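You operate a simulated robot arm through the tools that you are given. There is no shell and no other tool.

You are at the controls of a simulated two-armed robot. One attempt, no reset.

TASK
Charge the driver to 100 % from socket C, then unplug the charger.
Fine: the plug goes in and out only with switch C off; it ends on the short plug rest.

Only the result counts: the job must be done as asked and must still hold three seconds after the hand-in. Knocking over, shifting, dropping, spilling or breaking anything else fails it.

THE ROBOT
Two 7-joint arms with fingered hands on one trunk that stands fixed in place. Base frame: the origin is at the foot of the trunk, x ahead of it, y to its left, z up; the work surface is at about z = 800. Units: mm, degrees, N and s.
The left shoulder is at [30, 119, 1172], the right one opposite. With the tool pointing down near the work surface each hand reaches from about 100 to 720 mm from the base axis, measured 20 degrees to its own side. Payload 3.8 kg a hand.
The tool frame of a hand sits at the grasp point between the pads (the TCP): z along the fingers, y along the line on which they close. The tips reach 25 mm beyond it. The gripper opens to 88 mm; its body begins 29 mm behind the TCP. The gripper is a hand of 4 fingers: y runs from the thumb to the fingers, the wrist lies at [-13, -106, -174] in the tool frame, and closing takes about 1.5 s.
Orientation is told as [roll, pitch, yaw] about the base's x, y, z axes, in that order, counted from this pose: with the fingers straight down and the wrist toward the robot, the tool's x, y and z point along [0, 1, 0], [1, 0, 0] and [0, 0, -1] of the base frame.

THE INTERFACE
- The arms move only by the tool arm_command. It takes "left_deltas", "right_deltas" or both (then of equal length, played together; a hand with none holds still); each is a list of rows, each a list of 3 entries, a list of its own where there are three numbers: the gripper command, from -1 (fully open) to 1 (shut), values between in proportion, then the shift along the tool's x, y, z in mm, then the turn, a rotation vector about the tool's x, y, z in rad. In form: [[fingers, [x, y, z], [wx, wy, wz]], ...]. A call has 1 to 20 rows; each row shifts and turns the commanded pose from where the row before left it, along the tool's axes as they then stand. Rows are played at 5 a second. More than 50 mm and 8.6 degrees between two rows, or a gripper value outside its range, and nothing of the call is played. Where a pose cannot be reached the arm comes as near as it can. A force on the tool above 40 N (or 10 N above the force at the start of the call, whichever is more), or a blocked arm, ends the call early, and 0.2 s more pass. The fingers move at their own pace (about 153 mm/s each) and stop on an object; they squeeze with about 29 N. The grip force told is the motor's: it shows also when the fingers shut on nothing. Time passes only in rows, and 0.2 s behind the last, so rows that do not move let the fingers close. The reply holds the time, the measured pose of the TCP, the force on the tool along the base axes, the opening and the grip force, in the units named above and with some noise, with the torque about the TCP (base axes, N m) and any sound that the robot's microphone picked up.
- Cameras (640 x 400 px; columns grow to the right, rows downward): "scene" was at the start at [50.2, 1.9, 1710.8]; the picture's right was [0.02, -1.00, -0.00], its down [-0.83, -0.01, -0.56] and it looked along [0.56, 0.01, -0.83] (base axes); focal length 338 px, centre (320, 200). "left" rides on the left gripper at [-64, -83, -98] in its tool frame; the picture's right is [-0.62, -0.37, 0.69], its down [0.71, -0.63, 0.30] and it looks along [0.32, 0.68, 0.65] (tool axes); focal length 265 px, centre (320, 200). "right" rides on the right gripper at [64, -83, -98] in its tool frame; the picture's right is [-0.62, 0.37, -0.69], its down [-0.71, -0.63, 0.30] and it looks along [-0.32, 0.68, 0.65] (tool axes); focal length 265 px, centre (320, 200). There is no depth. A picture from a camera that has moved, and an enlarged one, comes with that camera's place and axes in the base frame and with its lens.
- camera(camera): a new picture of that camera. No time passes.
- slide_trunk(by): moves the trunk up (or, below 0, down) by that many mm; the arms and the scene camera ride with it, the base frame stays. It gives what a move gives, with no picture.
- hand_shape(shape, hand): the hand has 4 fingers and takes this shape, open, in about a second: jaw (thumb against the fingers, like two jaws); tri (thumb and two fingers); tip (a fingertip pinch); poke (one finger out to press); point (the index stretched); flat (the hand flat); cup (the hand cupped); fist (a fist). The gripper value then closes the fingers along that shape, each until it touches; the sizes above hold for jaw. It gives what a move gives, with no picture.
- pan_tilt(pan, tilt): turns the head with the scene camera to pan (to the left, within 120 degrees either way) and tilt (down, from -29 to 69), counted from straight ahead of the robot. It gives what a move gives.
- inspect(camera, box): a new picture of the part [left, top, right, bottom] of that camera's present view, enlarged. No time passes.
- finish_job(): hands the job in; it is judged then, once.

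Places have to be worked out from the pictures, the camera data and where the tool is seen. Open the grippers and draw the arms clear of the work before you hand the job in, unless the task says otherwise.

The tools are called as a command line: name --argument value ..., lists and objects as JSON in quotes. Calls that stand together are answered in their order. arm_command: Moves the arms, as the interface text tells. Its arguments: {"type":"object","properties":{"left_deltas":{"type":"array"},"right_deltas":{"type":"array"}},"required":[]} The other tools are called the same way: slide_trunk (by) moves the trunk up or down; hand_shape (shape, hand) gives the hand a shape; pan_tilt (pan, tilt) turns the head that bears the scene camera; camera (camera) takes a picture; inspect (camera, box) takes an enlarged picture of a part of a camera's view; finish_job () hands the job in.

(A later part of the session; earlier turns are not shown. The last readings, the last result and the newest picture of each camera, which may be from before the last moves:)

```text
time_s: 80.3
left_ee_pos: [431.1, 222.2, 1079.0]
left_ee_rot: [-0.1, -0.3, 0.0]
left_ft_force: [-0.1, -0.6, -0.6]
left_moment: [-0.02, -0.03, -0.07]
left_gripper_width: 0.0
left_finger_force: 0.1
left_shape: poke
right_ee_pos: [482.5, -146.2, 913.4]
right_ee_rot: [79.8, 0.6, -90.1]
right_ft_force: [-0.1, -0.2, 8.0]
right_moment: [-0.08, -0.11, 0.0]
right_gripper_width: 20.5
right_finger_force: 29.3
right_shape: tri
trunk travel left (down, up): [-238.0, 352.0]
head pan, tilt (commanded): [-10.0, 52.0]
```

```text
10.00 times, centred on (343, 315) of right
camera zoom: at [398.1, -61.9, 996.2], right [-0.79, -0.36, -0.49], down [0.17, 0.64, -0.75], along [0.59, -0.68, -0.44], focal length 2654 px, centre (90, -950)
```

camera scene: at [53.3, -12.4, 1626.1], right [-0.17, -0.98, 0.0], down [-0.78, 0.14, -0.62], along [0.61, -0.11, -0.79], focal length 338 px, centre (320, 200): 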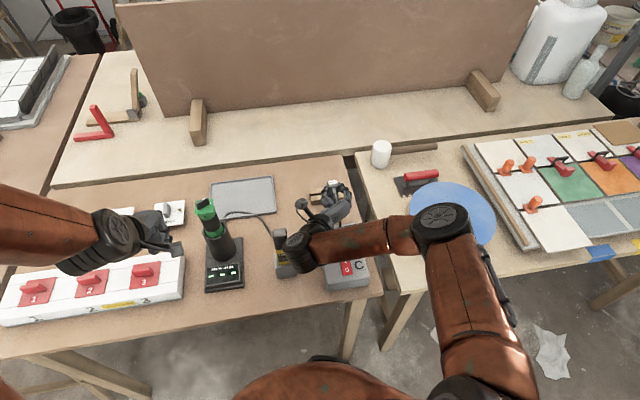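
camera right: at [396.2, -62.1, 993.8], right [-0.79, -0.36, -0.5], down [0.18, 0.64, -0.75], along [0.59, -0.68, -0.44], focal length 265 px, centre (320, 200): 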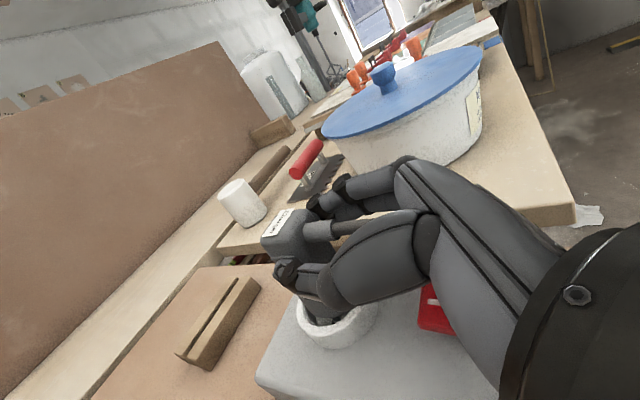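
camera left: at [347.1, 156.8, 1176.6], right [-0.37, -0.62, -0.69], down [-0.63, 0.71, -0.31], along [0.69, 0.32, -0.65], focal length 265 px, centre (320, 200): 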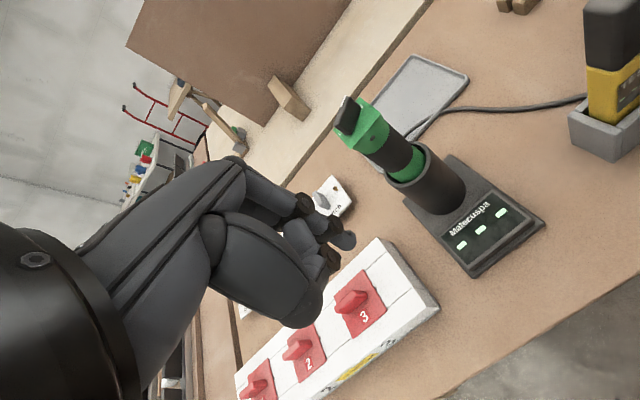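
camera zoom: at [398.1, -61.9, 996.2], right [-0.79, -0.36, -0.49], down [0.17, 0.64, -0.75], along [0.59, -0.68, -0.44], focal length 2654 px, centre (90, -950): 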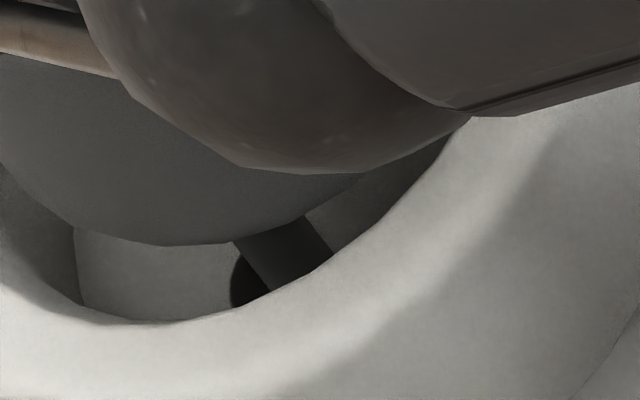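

Still lightly in contact (8 N, again at the far pin). I lift clear another 5 mm and re-check the alignment freely.

arm_command --right_deltas '[[1, [4.9, 0, -0.9], [0, 0, 0]], [1, [0, 0, 0], [0, 0, 0]]]'

inspect --camera "right" --box '[318, 295, 368, 335]'

inspect --camera "right" --box '[240, 200, 400, 340]'

```text
time_s: 80.9
left_ee_pos: [432.3, 221.5, 1079.4]
left_ee_rot: [-0.1, -0.2, 0.0]
left_ft_force: [-0.8, 0.4, -0.2]
left_moment: [-0.02, 0.01, -0.01]
left_gripper_width: 0.2
left_finger_force: 0.0
left_shape: poke
right_ee_pos: [483.0, -144.4, 918.4]
right_ee_rot: [79.7, 0.6, -90.1]
right_ft_force: [0.4, -0.2, -1.5]
right_moment: [0.0, 0.01, -0.03]
right_gripper_width: 20.7
right_finger_force: 29.1
right_shape: tri
trunk travel left (down, up): [-238.0, 352.0]
head pan, tilt (commanded): [-10.0, 52.0]
```

```text
10.00 times, centred on (343, 315) of right
camera zoom: at [398.4, -61.6, 1001.4], right [-0.79, -0.36, -0.49], down [0.17, 0.64, -0.75], along [0.59, -0.68, -0.44], focal length 2654 px, centre (90, -950)
```

zoom: 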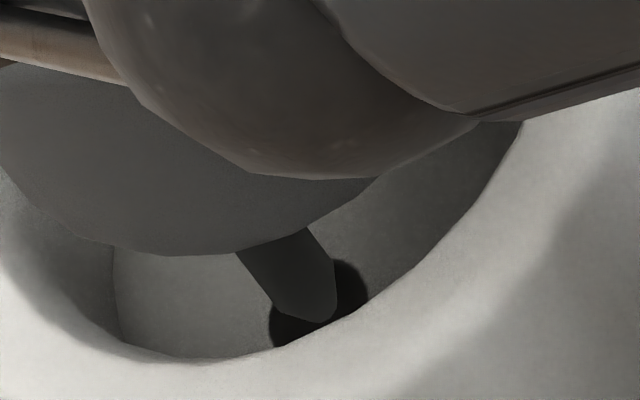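

```text
2.86 times, centred on (320, 270) of right
camera zoom: at [398.4, -61.6, 1001.4], right [-0.79, -0.36, -0.49], down [0.17, 0.64, -0.75], along [0.59, -0.68, -0.44], focal length 758 px, centre (320, 0)
```

zoom: 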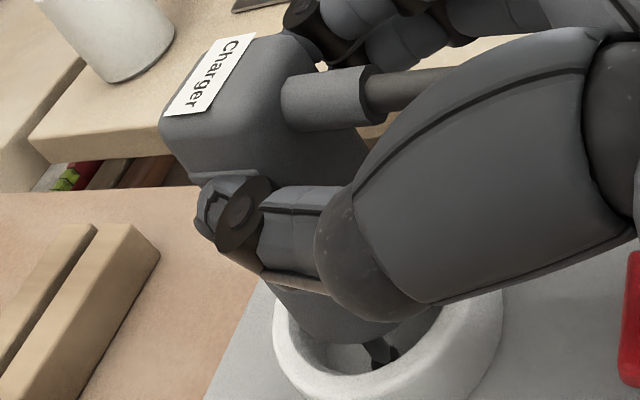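

Fitting the flange's and ring's rims in this view shows the plug needs to go about +2 mm in x and −1.5 mm in y. I shift so, lower 2 mm and look.

arm_command --right_deltas '[[1, [0.35, 1.5, 1.9], [0, 0, 0]], [1, [-1.97, 0, 0.35], [0, 0, 0]], [1, [0, 0, 0], [0, 0, 0]]]'

inspect --camera "right" --box '[318, 295, 368, 335]'

```text
time_s: 81.7
left_ee_pos: [431.3, 220.7, 1078.2]
left_ee_rot: [0.0, -0.2, -0.1]
left_ft_force: [-0.2, -0.3, -0.2]
left_moment: [0.01, 0.0, 0.01]
left_gripper_width: 0.0
left_finger_force: 0.0
left_shape: poke
right_ee_pos: [485.9, -144.9, 917.5]
right_ee_rot: [79.9, 0.7, -90.1]
right_ft_force: [0.4, 0.2, -1.4]
right_moment: [0.01, 0.02, -0.01]
right_gripper_width: 20.4
right_finger_force: 29.1
right_shape: tri
trunk travel left (down, up): [-238.0, 352.0]
head pan, tilt (commanded): [-10.0, 52.0]
```

```text
10.00 times, centred on (343, 315) of right
camera zoom: at [400.0, -63.0, 999.5], right [-0.79, -0.36, -0.49], down [0.17, 0.64, -0.75], along [0.59, -0.68, -0.44], focal length 2654 px, centre (90, -950)
```

zoom: 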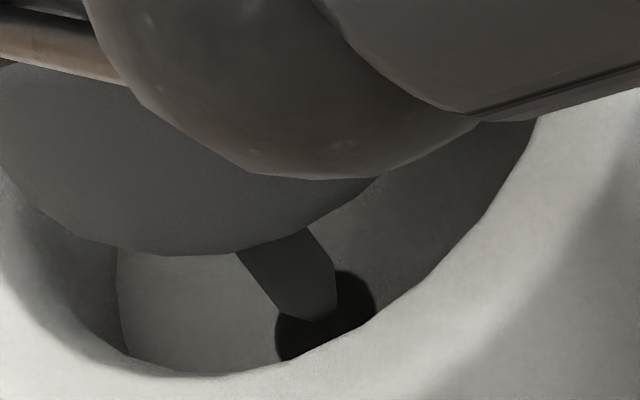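

The pin tip now sits in the middle of its hole in view. I lower in 1.5 mm steps.

arm_command --right_deltas '[[1, [-1.48, 0, 0.26], [0, 0, 0]], [1, [-1.48, 0, 0.26], [0, 0, 0]], [1, [0, 0, 0], [0, 0, 0]]]'

inspect --camera "right" --box '[318, 295, 368, 335]'

```text
time_s: 82.5
left_ee_pos: [431.5, 220.6, 1079.1]
left_ee_rot: [-0.2, -0.2, 0.1]
left_ft_force: [0.3, -0.4, -0.7]
left_moment: [0.02, 0.0, 0.02]
left_gripper_width: 0.2
left_finger_force: 0.0
left_shape: poke
right_ee_pos: [485.4, -147.1, 913.8]
right_ee_rot: [79.7, 0.6, -89.9]
right_ft_force: [-0.9, -0.2, -1.1]
right_moment: [-0.03, 0.02, -0.02]
right_gripper_width: 20.4
right_finger_force: 29.2
right_shape: tri
trunk travel left (down, up): [-238.0, 352.0]
head pan, tilt (commanded): [-10.0, 52.0]
```

```text
10.00 times, centred on (343, 315) of right
camera zoom: at [400.2, -63.0, 996.4], right [-0.79, -0.36, -0.49], down [0.17, 0.64, -0.75], along [0.59, -0.68, -0.44], focal length 2654 px, centre (90, -950)
```

zoom: 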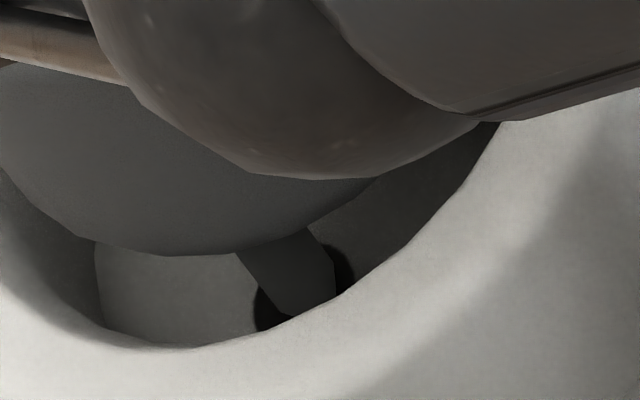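

No contact at the height where it stuck before, and the pin passes through the hole's centre. I continue 3 mm.

arm_command --right_deltas '[[1, [-1.48, 0, 0.26], [0, 0, 0]], [1, [-1.48, 0, 0.26], [0, 0, 0]], [1, [0, 0, 0], [0, 0, 0]]]'

inspect --camera "right" --box '[318, 295, 368, 335]'

```text
time_s: 83.3
left_ee_pos: [431.2, 220.3, 1079.3]
left_ee_rot: [-0.1, -0.3, 0.1]
left_ft_force: [0.3, 1.3, 0.2]
left_moment: [0.02, -0.03, 0.03]
left_gripper_width: 0.0
left_finger_force: 0.1
left_shape: poke
right_ee_pos: [485.6, -147.3, 910.8]
right_ee_rot: [79.8, 0.5, -90.1]
right_ft_force: [0.4, 0.5, -0.6]
right_moment: [0.0, 0.0, -0.01]
right_gripper_width: 20.3
right_finger_force: 29.5
right_shape: tri
trunk travel left (down, up): [-238.0, 352.0]
head pan, tilt (commanded): [-10.0, 52.0]
```

```text
10.00 times, centred on (343, 315) of right
camera zoom: at [400.6, -63.1, 993.7], right [-0.79, -0.36, -0.49], down [0.17, 0.64, -0.75], along [0.59, -0.68, -0.44], focal length 2654 px, centre (90, -950)
```

zoom: 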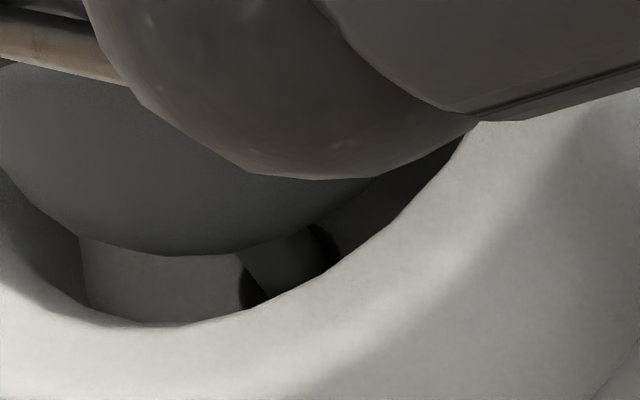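

Passing freely; the flange is now at the ring's mouth. I continue down 4 mm.

arm_command --right_deltas '[[1, [-1.97, 0, 0.35], [0, 0, 0]], [1, [-1.97, 0, 0.35], [0, 0, 0]], [1, [0, 0, 0], [0, 0, 0]]]'

inspect --camera "right" --box '[310, 280, 390, 345]'

```text
time_s: 84.1
left_ee_pos: [431.9, 221.6, 1079.1]
left_ee_rot: [0.0, -0.1, 0.0]
left_ft_force: [0.2, -0.8, 0.6]
left_moment: [0.01, -0.02, -0.01]
left_gripper_width: 0.1
left_finger_force: 0.1
left_shape: poke
right_ee_pos: [485.9, -146.7, 907.7]
right_ee_rot: [79.9, 0.6, -90.1]
right_ft_force: [-0.5, 0.2, 0.0]
right_moment: [0.02, 0.0, 0.01]
right_gripper_width: 20.5
right_finger_force: 29.4
right_shape: tri
trunk travel left (down, up): [-238.0, 352.0]
head pan, tilt (commanded): [-10.0, 52.0]
```

```text
6.15 times, centred on (350, 312) of right
camera zoom: at [400.8, -62.8, 989.4], right [-0.79, -0.36, -0.49], down [0.17, 0.64, -0.75], along [0.59, -0.68, -0.44], focal length 1633 px, centre (135, -492)
```

zoom: 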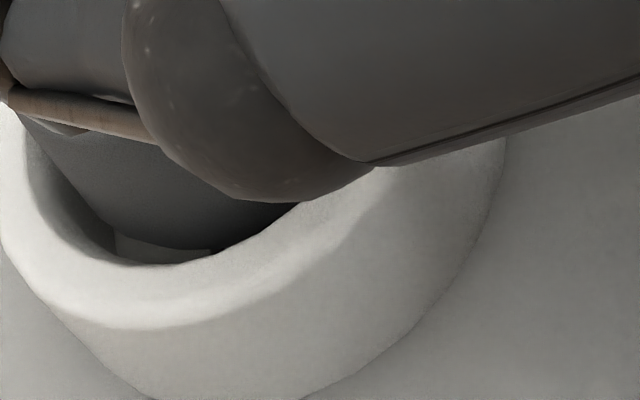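

Still no resistance; the flange is sinking into the ring. I continue 4 mm.

arm_command --right_deltas '[[1, [-1.97, 0, 0.35], [0, 0, 0]], [1, [-1.97, 0, 0.35], [0, 0, 0]], [1, [0, 0, 0], [0, 0, 0]]]'

inspect --camera "right" --box '[310, 280, 390, 345]'

```text
time_s: 84.9
left_ee_pos: [432.6, 222.8, 1079.1]
left_ee_rot: [-0.1, -0.3, 0.1]
left_ft_force: [0.5, 0.8, -0.4]
left_moment: [0.02, -0.01, 0.01]
left_gripper_width: 0.3
left_finger_force: 0.0
left_shape: poke
right_ee_pos: [484.5, -147.1, 903.5]
right_ee_rot: [79.9, 0.5, -90.1]
right_ft_force: [-0.4, -0.7, -1.0]
right_moment: [0.01, 0.03, 0.01]
right_gripper_width: 20.7
right_finger_force: 28.4
right_shape: tri
trunk travel left (down, up): [-238.0, 352.0]
head pan, tilt (commanded): [-10.0, 52.0]
```

```text
6.15 times, centred on (350, 312) of right
camera zoom: at [399.8, -62.9, 985.2], right [-0.79, -0.36, -0.49], down [0.17, 0.64, -0.75], along [0.59, -0.68, -0.44], focal length 1633 px, centre (135, -492)
```

zoom: 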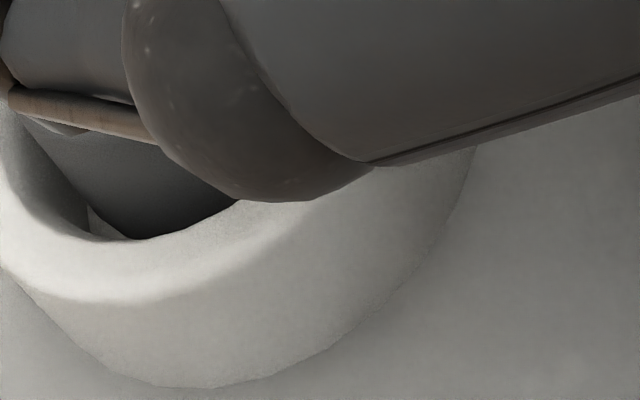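

Going well. I continue in smaller steps toward the bottom.

arm_command --right_deltas '[[1, [-1.97, 0, 0.35], [0, 0, 0]], [1, [-1.97, 0, 0.35], [0, 0, 0]], [1, [0, 0, 0], [0, 0, 0]]]'

inspect --camera "right" --box '[290, 260, 390, 345]'

```text
time_s: 85.7
left_ee_pos: [432.2, 221.7, 1078.4]
left_ee_rot: [-0.2, -0.2, 0.0]
left_ft_force: [-0.2, 0.0, 0.6]
left_moment: [0.02, -0.01, 0.0]
left_gripper_width: 0.0
left_finger_force: 0.1
left_shape: poke
right_ee_pos: [484.6, -146.1, 899.3]
right_ee_rot: [79.9, 0.6, -89.9]
right_ft_force: [-0.4, 0.5, -0.8]
right_moment: [-0.01, 0.02, -0.02]
right_gripper_width: 20.4
right_finger_force: 29.0
right_shape: tri
trunk travel left (down, up): [-238.0, 352.0]
head pan, tilt (commanded): [-10.0, 52.0]
```

```text
4.71 times, centred on (340, 302) of right
camera zoom: at [399.5, -62.9, 981.1], right [-0.79, -0.36, -0.49], down [0.17, 0.64, -0.75], along [0.59, -0.68, -0.44], focal length 1249 px, centre (226, -282)
```

zoom: 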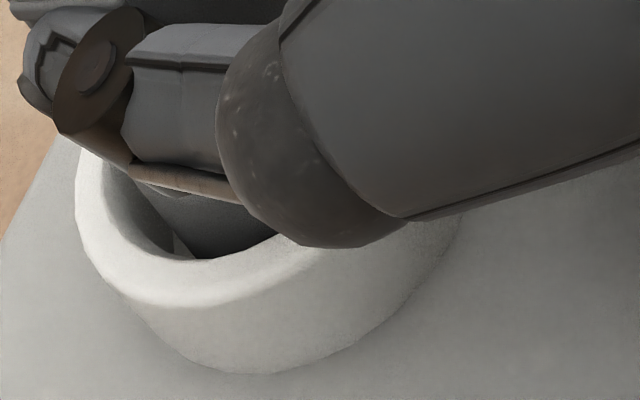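

Nearly seated. I go on with 1.5 mm steps, watching the force.

arm_command --right_deltas '[[1, [-1.48, 0, 0.26], [0, 0, 0]], [1, [-1.48, 0, 0.26], [0, 0, 0]], [1, [0, 0, 0], [0, 0, 0]]]'

```text
time_s: 86.5
left_ee_pos: [429.5, 220.8, 1078.9]
left_ee_rot: [-0.1, -0.2, 0.0]
left_ft_force: [0.1, -0.5, -0.1]
left_moment: [-0.03, 0.0, 0.01]
left_gripper_width: 0.1
left_finger_force: 0.1
left_shape: poke
right_ee_pos: [485.6, -147.3, 897.3]
right_ee_rot: [80.0, 0.6, -90.1]
right_ft_force: [1.6, 0.9, 5.4]
right_moment: [-0.04, -0.13, 0.02]
right_gripper_width: 20.2
right_finger_force: 28.9
right_shape: tri
trunk travel left (down, up): [-238.0, 352.0]
head pan, tilt (commanded): [-10.0, 52.0]
```

First light contact (5 N) at the expected seating height. I press 2 mm more to make sure it is fully home.

arm_command --right_deltas '[[1, [-0.98, 0, 0.17], [0, 0, 0]], [1, [-0.98, 0, 0.17], [0, 0, 0]], [1, [0, 0, 0], [0, 0, 0]]]'

camera --camera "right"

inspect --camera "right" --box '[250, 210, 390, 345]'

```text
time_s: 87.3
left_ee_pos: [430.6, 222.0, 1079.6]
left_ee_rot: [-0.2, -0.3, 0.0]
left_ft_force: [-0.5, -1.1, -0.1]
left_moment: [-0.01, 0.01, -0.03]
left_gripper_width: 0.3
left_finger_force: 0.1
left_shape: poke
right_ee_pos: [485.1, -146.5, 896.7]
right_ee_rot: [80.1, 0.5, -90.1]
right_ft_force: [1.7, 1.2, 14.2]
right_moment: [-0.14, -0.25, 0.04]
right_gripper_width: 20.5
right_finger_force: 29.2
right_shape: tri
trunk travel left (down, up): [-238.0, 352.0]
head pan, tilt (commanded): [-10.0, 52.0]
```

```text
taken
camera right: at [399.6, -62.3, 977.8], right [-0.79, -0.36, -0.49], down [0.18, 0.64, -0.75], along [0.59, -0.68, -0.44], focal length 265 px, centre (320, 200)
```

right: 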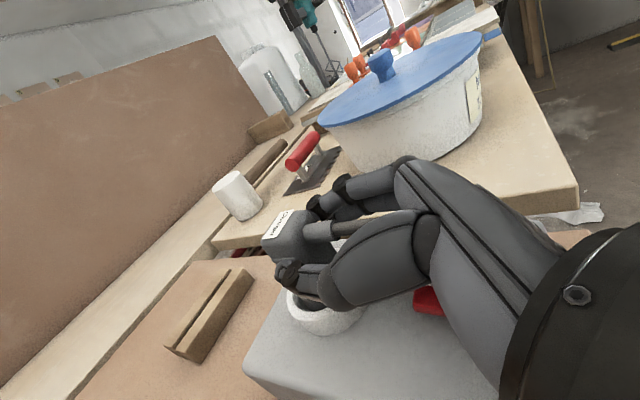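

```text
2.96 times, centred on (320, 278) of right
camera zoom: at [399.6, -62.3, 977.8], right [-0.79, -0.36, -0.49], down [0.18, 0.64, -0.75], along [0.59, -0.68, -0.44], focal length 786 px, centre (320, -30)
```

zoom: 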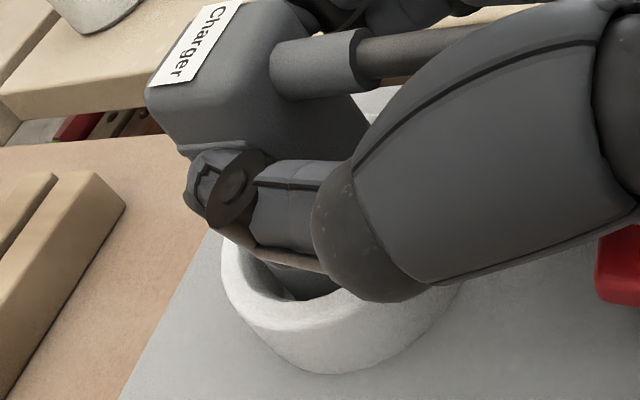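

It resists now (14 N, no further motion). I press once more slightly to be sure it doesn't slip deeper.

arm_command --right_deltas '[[1, [-0.98, 0, 0.17], [0, 0, 0]], [1, [-0.98, 0, 0.17], [0, 0, 0]], [1, [0, 0, 0], [0, 0, 0]]]'

inspect --camera "right" --box '[250, 210, 390, 345]'

inspect --camera "scene" --box '[200, 190, 400, 310]'

```text
time_s: 88.1
left_ee_pos: [428.3, 221.4, 1079.5]
left_ee_rot: [-0.2, -0.3, -0.1]
left_ft_force: [0.7, 0.8, 0.8]
left_moment: [-0.02, -0.04, -0.03]
left_gripper_width: 0.1
left_finger_force: 0.0
left_shape: poke
right_ee_pos: [484.6, -146.8, 894.6]
right_ee_rot: [80.2, 0.5, -90.1]
right_ft_force: [2.9, 1.4, 23.5]
right_moment: [-0.27, -0.44, 0.06]
right_gripper_width: 20.2
right_finger_force: 28.9
right_shape: tri
trunk travel left (down, up): [-238.0, 352.0]
head pan, tilt (commanded): [-10.0, 52.0]
```

```text
2.96 times, centred on (320, 278) of right
camera zoom: at [399.1, -62.0, 976.0], right [-0.79, -0.36, -0.5], down [0.18, 0.64, -0.75], along [0.59, -0.68, -0.44], focal length 786 px, centre (320, -30)
```

zoom: 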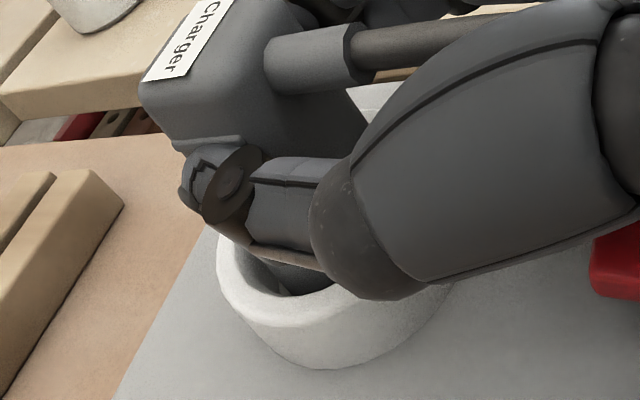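

```text
3.20 times, centred on (300, 250) of scene
camera zoom: at [51.3, -11.1, 1626.3], right [-0.17, -0.98, 0.0], down [-0.78, 0.14, -0.62], along [0.61, -0.11, -0.79], focal length 1082 px, centre (384, 40)
```

zoom: 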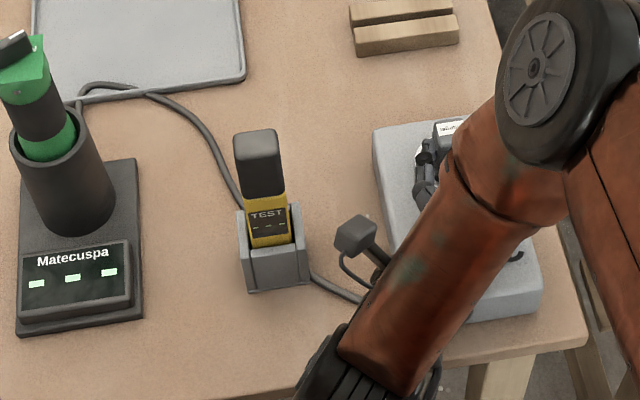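

The plug is seated: it stopped about 18.5 mm below where the pins first met the socket floor (pin length), and now only the fingers give. I unload the force and open the fingers.

arm_command --right_deltas '[[1, [2.5, 0, -0.4], [0, 0, 0]], [1, [2, 0, -0.35], [0, 0, 0]], [1, [0, 0, 0], [0, 0, 0]]]'

arm_command --right_deltas '[[0.4, [0, 0, 0], [0, 0, 0]], [0.1, [0, 0, 0], [0, 0, 0]], [-0.3, [0, 0, 0], [0, 0, 0]], [-0.7, [0, 0, 0], [0, 0, 0]], [-1, [0, 0, 0], [0, 0, 0]], [-1, [0, 0, 0], [0, 0, 0]]]'

camera --camera "right"

inspect --camera "right" --box '[220, 190, 420, 370]'

```text
time_s: 88.9
left_ee_pos: [431.0, 222.2, 1079.7]
left_ee_rot: [-0.1, -0.3, 0.0]
left_ft_force: [-0.2, 0.7, -0.6]
left_moment: [-0.03, 0.05, 0.02]
left_gripper_width: 0.0
left_finger_force: 0.0
left_shape: poke
right_ee_pos: [485.5, -146.0, 896.2]
right_ee_rot: [79.8, 0.6, -90.1]
right_ft_force: [2.0, -0.4, 9.5]
right_moment: [-0.14, -0.23, -0.02]
right_gripper_width: 20.4
right_finger_force: 29.3
right_shape: tri
trunk travel left (down, up): [-238.0, 352.0]
head pan, tilt (commanded): [-10.0, 52.0]
```

```text
time_s: 90.3
left_ee_pos: [431.1, 221.5, 1077.4]
left_ee_rot: [-0.2, -0.2, 0.0]
left_ft_force: [-0.1, -0.3, -0.4]
left_moment: [0.04, -0.01, 0.06]
left_gripper_width: 0.0
left_finger_force: 0.1
left_shape: poke
right_ee_pos: [485.3, -145.3, 897.5]
right_ee_rot: [79.9, 0.6, -90.1]
right_ft_force: [-0.3, -0.9, 0.5]
right_moment: [-0.01, 0.01, 0.01]
right_gripper_width: 88.0
right_finger_force: 0.1
right_shape: tri
trunk travel left (down, up): [-238.0, 352.0]
head pan, tilt (commanded): [-10.0, 52.0]
```

```text
taken
camera right: at [400.3, -62.5, 979.0], right [-0.79, -0.36, -0.49], down [0.17, 0.64, -0.75], along [0.59, -0.68, -0.44], focal length 265 px, centre (320, 200)
```

right: 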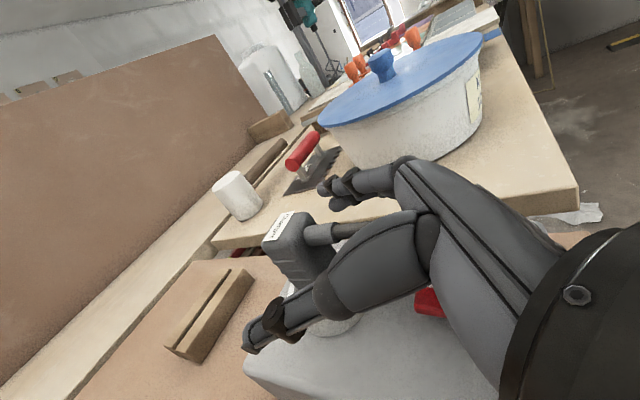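

```text
2.22 times, centred on (320, 280) of right
camera zoom: at [400.3, -62.5, 979.0], right [-0.79, -0.36, -0.49], down [0.17, 0.64, -0.75], along [0.59, -0.68, -0.44], focal length 590 px, centre (320, 22)
```

zoom: 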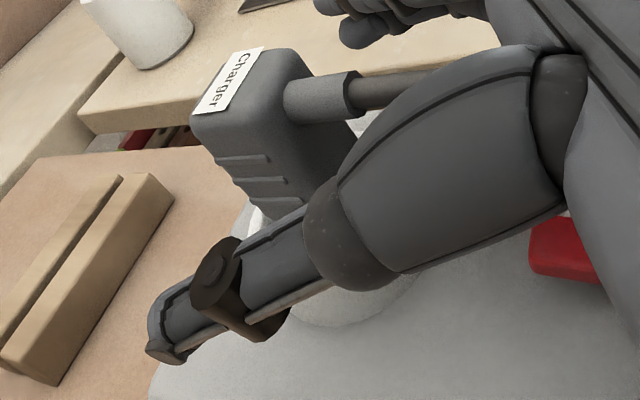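

The plug stands free in the socket. I draw the hand straight back along its fingers 40 mm and check the cable and plug.

arm_command --right_deltas '[[-1, [0, 0, -15], [0, 0, 0]], [-1, [0, 0, -15], [0, 0, 0]], [-1, [0, 0, -15], [0, 0, 0]], [-1, [0, 0, 0], [0, 0, 0]]]'

camera --camera "right"

inspect --camera "scene" --box '[260, 180, 400, 310]'

```text
time_s: 91.3
left_ee_pos: [431.7, 221.3, 1078.2]
left_ee_rot: [-0.1, -0.3, 0.1]
left_ft_force: [0.6, -0.5, 0.2]
left_moment: [0.0, 0.0, -0.02]
left_gripper_width: 0.0
left_finger_force: 0.2
left_shape: poke
right_ee_pos: [440.1, -146.2, 903.7]
right_ee_rot: [79.9, 0.6, -90.2]
right_ft_force: [0.3, -0.1, 0.3]
right_moment: [0.0, -0.01, 0.02]
right_gripper_width: 87.5
right_finger_force: 0.2
right_shape: tri
trunk travel left (down, up): [-238.0, 352.0]
head pan, tilt (commanded): [-10.0, 52.0]
```

```text
taken
camera right: at [355.2, -63.5, 986.7], right [-0.79, -0.36, -0.49], down [0.17, 0.64, -0.75], along [0.59, -0.68, -0.44], focal length 265 px, centre (320, 200)
```

right: 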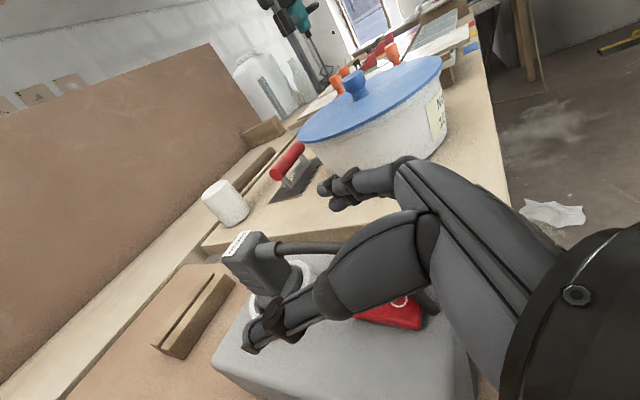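

```text
3.08 times, centred on (330, 245) of scene
camera zoom: at [53.4, -12.5, 1626.1], right [-0.17, -0.98, 0.0], down [-0.78, 0.14, -0.62], along [0.61, -0.11, -0.79], focal length 1040 px, centre (289, 62)
```

zoom: 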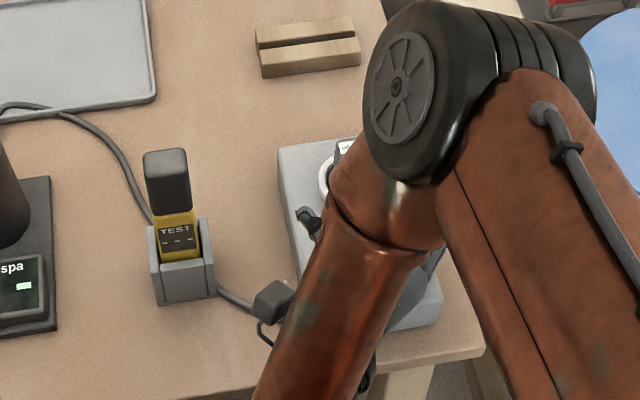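

The plug stays put. I zoom to see how the cable runs past the hand before raising it.

inspect --camera "right" --box '[220, 210, 500, 380]'

inspect --camera "scene" --box '[300, 220, 400, 320]'

```text
2.29 times, centred on (360, 295) of right
camera zoom: at [355.2, -63.5, 986.7], right [-0.79, -0.36, -0.49], down [0.17, 0.64, -0.75], along [0.59, -0.68, -0.44], focal length 607 px, centre (229, -17)
```

zoom: 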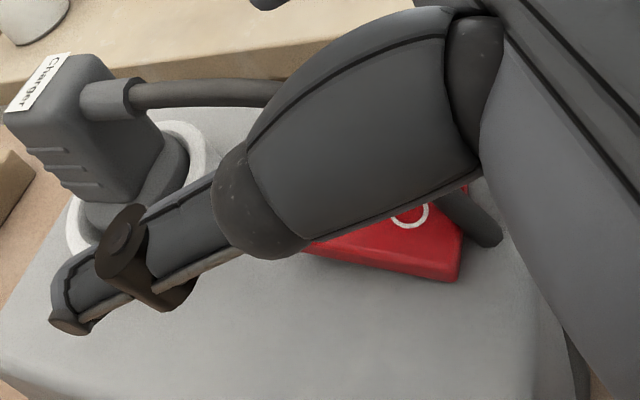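

```text
4.00 times, centred on (350, 270) of scene
camera zoom: at [53.4, -12.5, 1626.1], right [-0.17, -0.98, 0.0], down [-0.78, 0.14, -0.62], along [0.61, -0.11, -0.79], focal length 1352 px, centre (200, -80)
```

zoom: 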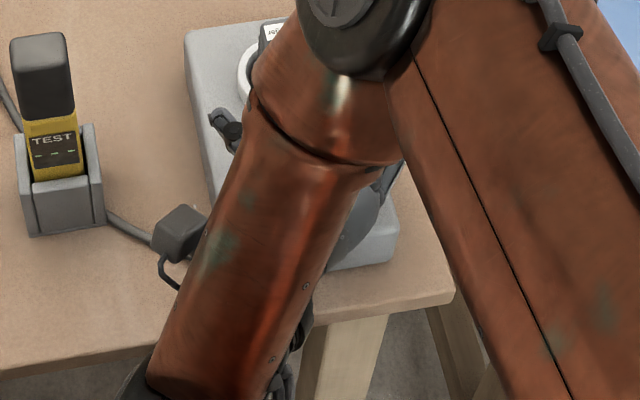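

The cable runs from the plug under the palm and over the switch's near end, below the hand, so raising is safe. I raise the hand 80 mm.

arm_command --right_deltas '[[-1, [19.7, 0, -3.5], [0, 0, 0]], [-1, [19.7, 0, -3.5], [0, 0, 0]], [-1, [19.7, 0, -3.5], [0, 0, 0]], [-1, [19.7, 0, -3.5], [0, 0, 0]], [-1, [0, 0, 0], [0, 0, 0]]]'

camera --camera "right"

inspect --camera "right" --box '[200, 220, 480, 400]'

```text
time_s: 92.5
left_ee_pos: [432.1, 221.6, 1079.3]
left_ee_rot: [-0.1, -0.2, 0.0]
left_ft_force: [-0.3, -0.2, -0.5]
left_moment: [-0.01, -0.01, -0.01]
left_gripper_width: 0.2
left_finger_force: 0.1
left_shape: poke
right_ee_pos: [441.1, -149.0, 984.6]
right_ee_rot: [79.9, 0.6, -90.0]
right_ft_force: [0.8, 0.8, -0.1]
right_moment: [-0.01, 0.01, 0.03]
right_gripper_width: 87.7
right_finger_force: 0.1
right_shape: tri
trunk travel left (down, up): [-238.0, 352.0]
head pan, tilt (commanded): [-10.0, 52.0]
```

```text
taken
camera right: at [355.4, -64.5, 1066.6], right [-0.79, -0.36, -0.49], down [0.17, 0.64, -0.75], along [0.59, -0.68, -0.44], focal length 265 px, centre (320, 200)
```

right: 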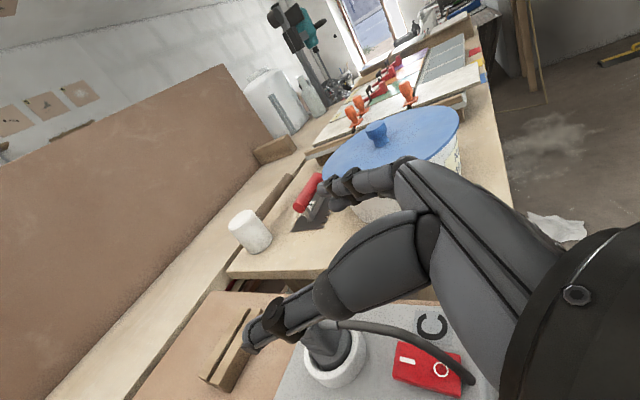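

```text
2.22 times, centred on (340, 310) of right
camera zoom: at [355.4, -64.5, 1066.6], right [-0.79, -0.36, -0.49], down [0.17, 0.64, -0.75], along [0.59, -0.68, -0.44], focal length 590 px, centre (276, -44)
```

zoom: 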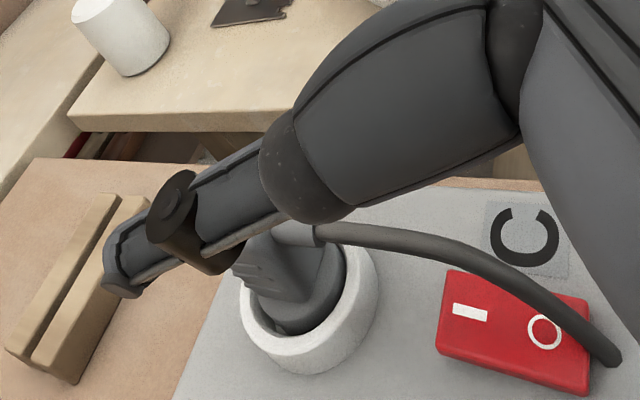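

The cable lies over the O end of the rocker, but the I end is free. I now clear the right hand away: up, tilt back, then turn toward its natural pose and move right.

arm_command --right_deltas '[[-1, [34.5, 0, -6.1], [0, 0, 0]], [-1, [34.5, 0, -6.1], [0, 0, 0]], [-1, [34.5, 0, -6.1], [0, 0, 0]], [-1, [8, 0, 40], [0, 0, 0]], [-1, [8, 0, 40], [0, 0, 0]], [-1, [0, 0, 0], [0, -0.135, 0]], [-1, [0, 0, 0], [0, -0.135, 0]], [-1, [0, 0, 0], [0, -0.135, 0]], [-1, [0, 0, 0], [0, -0.135, 0]], [-1, [0, 0, 0], [0, 0, -0.145]], [-1, [0, 0, 0], [0, 0, -0.145]], [-1, [0, 0, 0], [0, 0, -0.145]], [-1, [0, 0, 0], [0, 0, -0.145]], [-1, [0, 0, 0], [0, 0, -0.145]], [-1, [0, 0, 0], [0, 0, -0.145]], [-1, [0, 0, 0], [0, 0, -0.145]], [-1, [0, 0, 0], [0, 0, -0.145]], [-1, [0, 0, 0], [0, 0, -0.145]], [-1, [0, 0, 0], [0, 0, -0.145]], [-1, [0, 0, 0], [0, 0, 0]]]'

camera --camera "scene"

```text
time_s: 96.7
left_ee_pos: [431.7, 221.7, 1079.2]
left_ee_rot: [-0.1, -0.3, 0.0]
left_ft_force: [0.5, 0.1, -0.4]
left_moment: [0.0, 0.02, 0.01]
left_gripper_width: 0.0
left_finger_force: 0.1
left_shape: poke
right_ee_pos: [523.1, -149.3, 1091.3]
right_ee_rot: [8.6, -48.4, -10.9]
right_ft_force: [0.7, -0.5, 0.6]
right_moment: [-0.05, -0.02, -0.02]
right_gripper_width: 88.0
right_finger_force: 0.0
right_shape: tri
trunk travel left (down, up): [-238.0, 352.0]
head pan, tilt (commanded): [-10.0, 52.0]
```

```text
taken
camera scene: at [53.2, -11.8, 1626.1], right [-0.17, -0.98, 0.0], down [-0.78, 0.14, -0.62], along [0.61, -0.11, -0.79], focal length 338 px, centre (320, 200)
```

scene: 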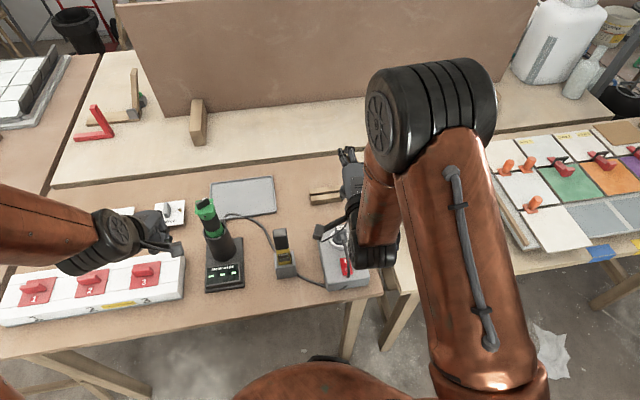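

I slide the right hand away to the right by about 260 mm.

arm_command --right_deltas '[[-1, [-20, 0, -25], [0, 0, 0]], [-1, [-43, 0, 0], [0, 0, 0]], [-1, [-43, 0, 0], [0, 0, 0]], [-1, [-43, 0, 0], [0, 0, 0]], [-1, [-43, 0, 0], [0, 0, 0]], [-1, [-43, 0, 0], [0, 0, 0]], [-1, [0, 0, -30], [0, 0, 0]], [-1, [0, 0, 0], [0, 0, 0]]]'

camera --camera "scene"

inspect --camera "scene" --box '[255, 205, 395, 305]'

```text
time_s: 98.5
left_ee_pos: [431.8, 220.6, 1079.9]
left_ee_rot: [-0.1, -0.2, 0.0]
left_ft_force: [0.4, -0.4, -0.1]
left_moment: [-0.01, 0.01, -0.02]
left_gripper_width: 0.2
left_finger_force: 0.0
left_shape: poke
right_ee_pos: [463.1, -383.6, 1104.7]
right_ee_rot: [8.9, -48.3, -11.2]
right_ft_force: [0.8, -0.3, 1.2]
right_moment: [0.03, -0.03, -0.01]
right_gripper_width: 87.7
right_finger_force: 0.1
right_shape: tri
trunk travel left (down, up): [-238.0, 352.0]
head pan, tilt (commanded): [-10.0, 52.0]
```

```text
taken
camera scene: at [54.3, -12.8, 1626.0], right [-0.17, -0.98, 0.0], down [-0.78, 0.14, -0.61], along [0.61, -0.11, -0.79], focal length 338 px, centre (320, 200)
```

scene: 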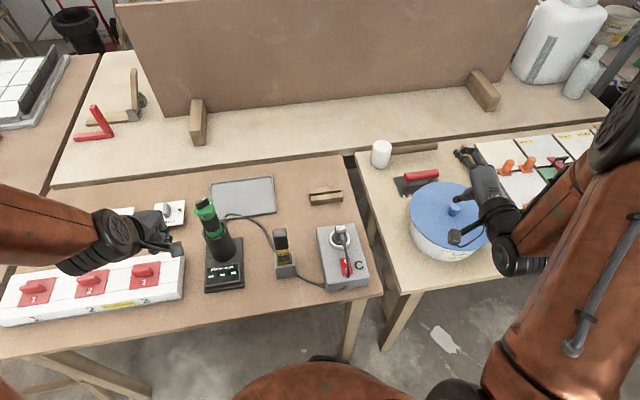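

```text
4.00 times, centred on (325, 255) of scene
camera zoom: at [54.3, -12.8, 1626.0], right [-0.17, -0.98, 0.0], down [-0.78, 0.14, -0.61], along [0.61, -0.11, -0.79], focal length 1352 px, centre (300, -20)
```

zoom: 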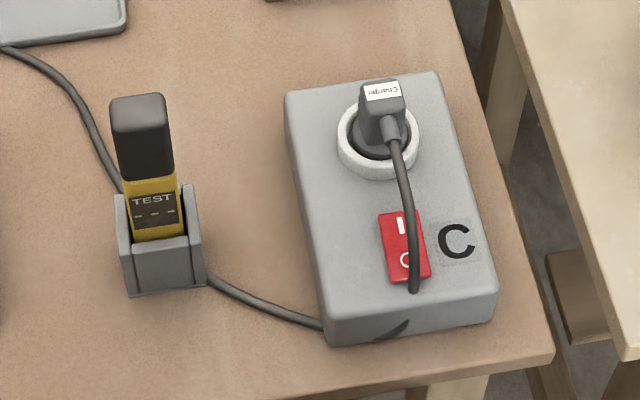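

The view is clear: plug seated, the I mark is free at about (436, -144.5). I bring the left poke finger over, first back, then across to the right at height.

arm_command --left_deltas '[[-1, [0, -47, 0], [0, 0, 0]], [-1, [-44, 0, 0], [0, 0, 0]], [-1, [-44, 0, 0], [0, 0, 0]], [-1, [-44, 0, 0], [0, 0, 0]], [-1, [-44, 0, 0], [0, 0, 0]], [-1, [-44, 0, 0], [0, 0, 0]], [-1, [-44, 0, 0], [0, 0, 0]], [-1, [-44, 0, 0], [0, 0, 0]], [-1, [-45, 0, 0], [0, 0, 0]], [-1, [0, 25, 10], [0, 0, 0]], [-1, [0, 25, 30], [0, 0, 0]], [-1, [0, 0, 40], [0, 0, 0]], [-1, [0, 0, 40], [0, 0, 0]], [-1, [0, 0, 0], [0, 0, 0]]]'

camera --camera "left"

inspect --camera "left" --box '[260, 120, 480, 320]'

```text
time_s: 101.5
left_ee_pos: [433.5, -132.6, 954.7]
left_ee_rot: [-0.2, -0.3, 0.0]
left_ft_force: [-0.1, 0.2, 0.1]
left_moment: [0.0, 0.01, 0.02]
left_gripper_width: 0.2
left_finger_force: 0.2
left_shape: poke
right_ee_pos: [461.6, -382.4, 1105.8]
right_ee_rot: [8.7, -48.3, -11.1]
right_ft_force: [-0.5, 0.5, 0.6]
right_moment: [-0.03, 0.0, -0.02]
right_gripper_width: 87.8
right_finger_force: 0.0
right_shape: tri
trunk travel left (down, up): [-238.0, 352.0]
head pan, tilt (commanded): [-10.0, 52.0]
```

```text
taken
camera left: at [349.5, -196.7, 1053.1], right [-0.37, -0.62, -0.69], down [-0.63, 0.71, -0.31], along [0.69, 0.32, -0.65], focal length 265 px, centre (320, 200)
```

left: 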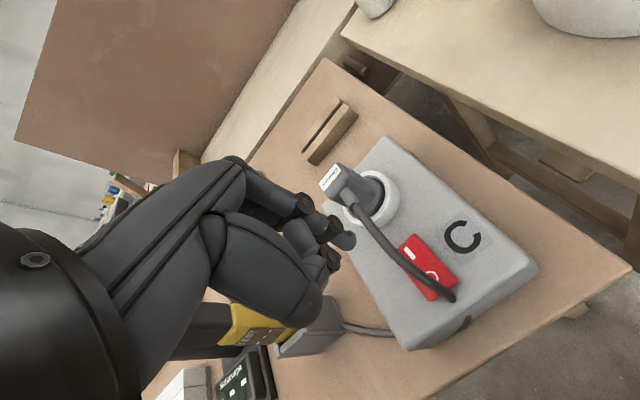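

```text
2.00 times, centred on (370, 220) of left
camera zoom: at [349.5, -196.7, 1053.1], right [-0.37, -0.62, -0.69], down [-0.63, 0.71, -0.31], along [0.69, 0.32, -0.65], focal length 531 px, centre (220, 160)
```

zoom: 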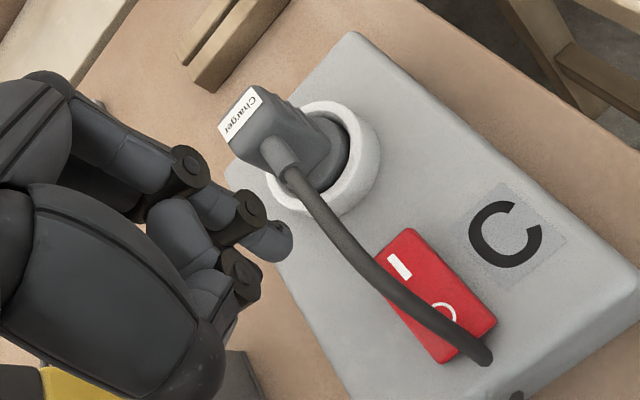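

The finger will pass just beside the cable onto the I end (rocker spans x 401–446, y −156…−131). I shift 1.5 mm toward +y and lower to just above it.

arm_command --left_deltas '[[-1, [1.5, 0.5, 20], [0, 0, 0]], [-1, [0, 0, 20], [0, 0, 0]], [-1, [0, 0, 16], [0, 0, 0]], [-1, [0, 0, 0], [0, 0, 0]]]'

inspect --camera "left" --box '[280, 130, 460, 290]'

```text
time_s: 102.5
left_ee_pos: [436.0, -131.9, 900.0]
left_ee_rot: [-0.2, -0.2, 0.0]
left_ft_force: [1.6, 0.0, 0.6]
left_moment: [0.0, 0.0, 0.02]
left_gripper_width: 0.0
left_finger_force: 0.0
left_shape: poke
right_ee_pos: [463.1, -381.3, 1106.2]
right_ee_rot: [8.9, -48.4, -11.1]
right_ft_force: [-0.1, 0.5, -0.1]
right_moment: [0.01, 0.04, 0.02]
right_gripper_width: 87.4
right_finger_force: 0.1
right_shape: tri
trunk travel left (down, up): [-238.0, 352.0]
head pan, tilt (commanded): [-10.0, 52.0]
```

```text
2.50 times, centred on (370, 210) of left
camera zoom: at [351.5, -196.0, 997.8], right [-0.37, -0.62, -0.69], down [-0.63, 0.71, -0.31], along [0.69, 0.32, -0.65], focal length 664 px, centre (195, 175)
```

zoom: 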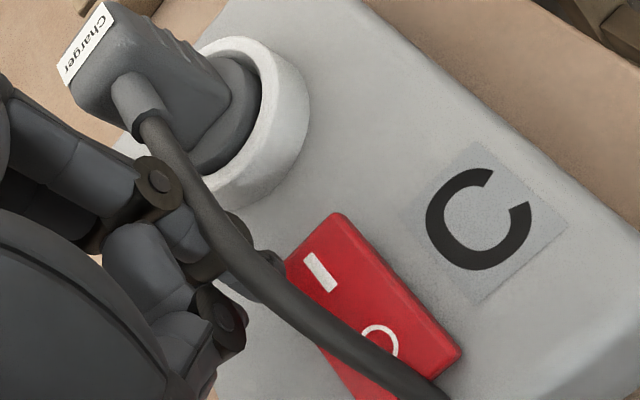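

The finger is beside the cable, just above the I end. I step down slowly.

arm_command --left_deltas '[[-1, [0, 0, 3], [0, 0, 0]], [-1, [0, 0, 3], [0, 0, 0]], [-1, [0, 0, 2], [0, 0, 0]], [-1, [0, 0, 0], [0, 0, 0]]]'

inspect --camera "left" --box '[280, 130, 460, 290]'

```text
time_s: 103.5
left_ee_pos: [437.1, -132.1, 893.2]
left_ee_rot: [-0.1, -0.1, 0.0]
left_ft_force: [-0.3, -0.8, 0.3]
left_moment: [-0.01, 0.02, -0.01]
left_gripper_width: 0.0
left_finger_force: 0.2
left_shape: poke
right_ee_pos: [462.0, -382.7, 1104.3]
right_ee_rot: [8.7, -48.4, -11.1]
right_ft_force: [0.4, -0.5, -0.3]
right_moment: [0.01, 0.0, 0.03]
right_gripper_width: 87.8
right_finger_force: 0.0
right_shape: tri
trunk travel left (down, up): [-238.0, 352.0]
head pan, tilt (commanded): [-10.0, 52.0]
```

```text
2.50 times, centred on (370, 210) of left
camera zoom: at [351.8, -196.0, 990.5], right [-0.37, -0.62, -0.69], down [-0.63, 0.71, -0.31], along [0.69, 0.32, -0.65], focal length 664 px, centre (195, 175)
```

zoom: 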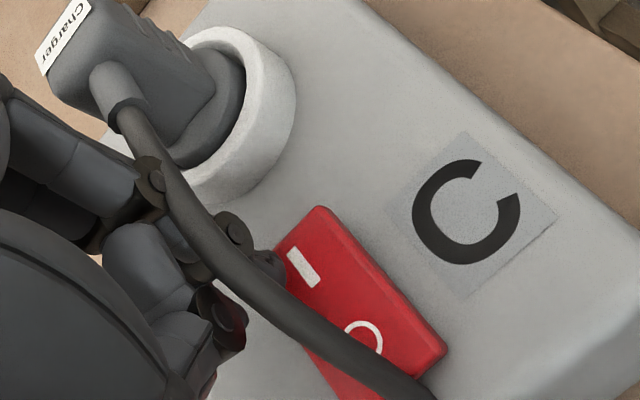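

Tip over the I end. I continue down in 1.5–2 mm steps until it clicks.

arm_command --left_deltas '[[-1, [0, 0, 2], [0, 0, 0]], [-1, [0, 0, 2], [0, 0, 0]], [-1, [0, 0, 0], [0, 0, 0]]]'

inspect --camera "left" --box '[280, 130, 460, 290]'

```text
time_s: 104.3
left_ee_pos: [436.6, -131.4, 888.9]
left_ee_rot: [0.0, -0.3, 0.0]
left_ft_force: [0.7, 0.0, -0.2]
left_moment: [-0.02, 0.0, -0.05]
left_gripper_width: 0.1
left_finger_force: 0.2
left_shape: poke
right_ee_pos: [462.0, -382.3, 1105.6]
right_ee_rot: [8.9, -48.4, -11.2]
right_ft_force: [-0.7, -0.4, -0.5]
right_moment: [0.0, 0.0, 0.02]
right_gripper_width: 87.6
right_finger_force: 0.0
right_shape: tri
trunk travel left (down, up): [-238.0, 352.0]
head pan, tilt (commanded): [-10.0, 52.0]
```

```text
2.50 times, centred on (370, 210) of left
camera zoom: at [351.7, -195.8, 986.3], right [-0.37, -0.62, -0.69], down [-0.63, 0.71, -0.31], along [0.69, 0.32, -0.65], focal length 664 px, centre (195, 175)
```

zoom: 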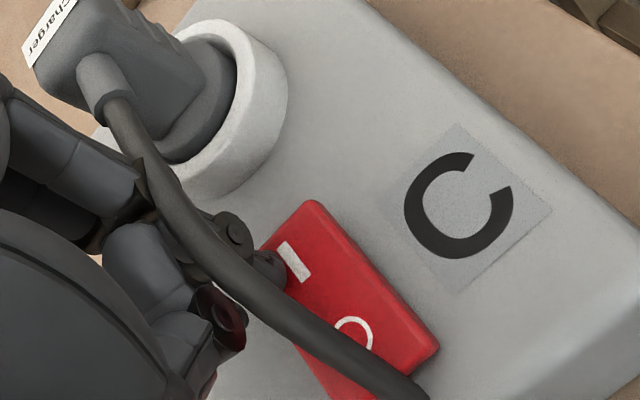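

Still no contact force at z≈889. I continue down in small steps.

arm_command --left_deltas '[[-1, [0, 0, 1.5], [0, 0, 0]], [-1, [0, 0, 1.5], [0, 0, 0]], [-1, [0, 0, 0], [0, 0, 0]]]'

inspect --camera "left" --box '[280, 130, 460, 290]'

```text
time_s: 105.1
left_ee_pos: [434.7, -131.5, 885.4]
left_ee_rot: [0.0, -0.1, 0.0]
left_ft_force: [-0.7, -0.2, 0.2]
left_moment: [0.0, 0.03, -0.02]
left_gripper_width: 0.2
left_finger_force: 0.0
left_shape: poke
right_ee_pos: [463.4, -382.5, 1105.0]
right_ee_rot: [8.8, -48.3, -11.2]
right_ft_force: [0.3, 0.4, -0.5]
right_moment: [-0.01, 0.02, -0.02]
right_gripper_width: 87.9
right_finger_force: 0.0
right_shape: tri
trunk travel left (down, up): [-238.0, 352.0]
head pan, tilt (commanded): [-10.0, 52.0]
```

```text
2.50 times, centred on (370, 210) of left
camera zoom: at [351.4, -195.6, 983.0], right [-0.37, -0.62, -0.69], down [-0.63, 0.71, -0.31], along [0.69, 0.32, -0.65], focal length 664 px, centre (195, 175)
```

zoom: 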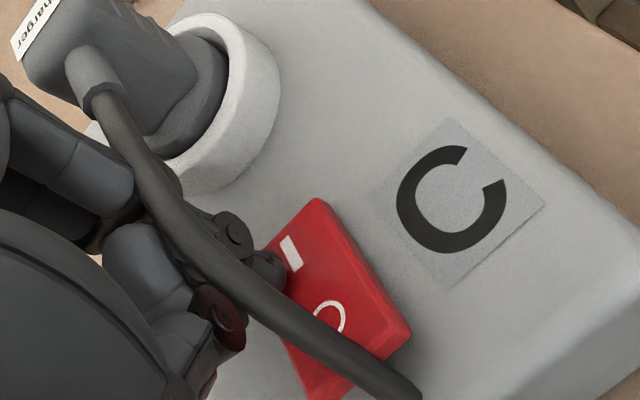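

The rocker seems to have tipped to I. I check the dock's display and the rocker.

inspect --camera "scene" --box '[190, 200, 310, 300]'

camera --camera "scene"

```text
4.00 times, centred on (250, 250) of scene
camera zoom: at [53.1, -12.5, 1626.1], right [-0.17, -0.98, 0.0], down [-0.78, 0.14, -0.62], along [0.61, -0.11, -0.79], focal length 1352 px, centre (600, 0)
```

zoom: 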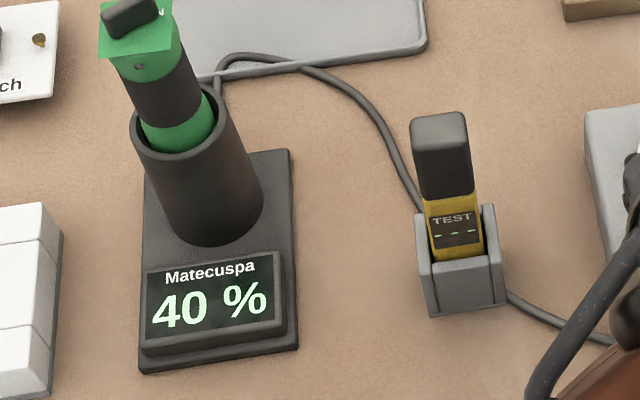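

```text
taken
camera scene: at [53.1, -12.5, 1626.1], right [-0.17, -0.98, 0.0], down [-0.78, 0.14, -0.62], along [0.61, -0.11, -0.79], focal length 338 px, centre (320, 200)
```

scene: 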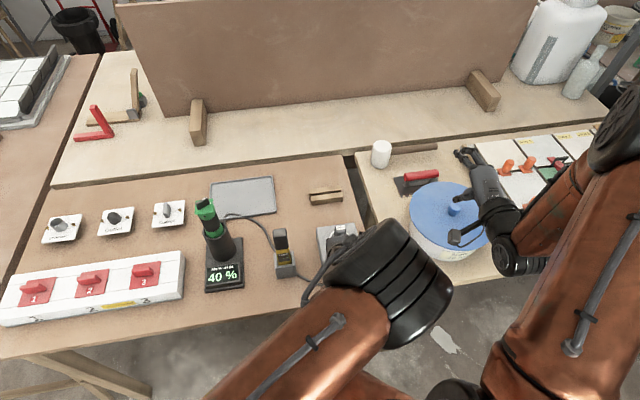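

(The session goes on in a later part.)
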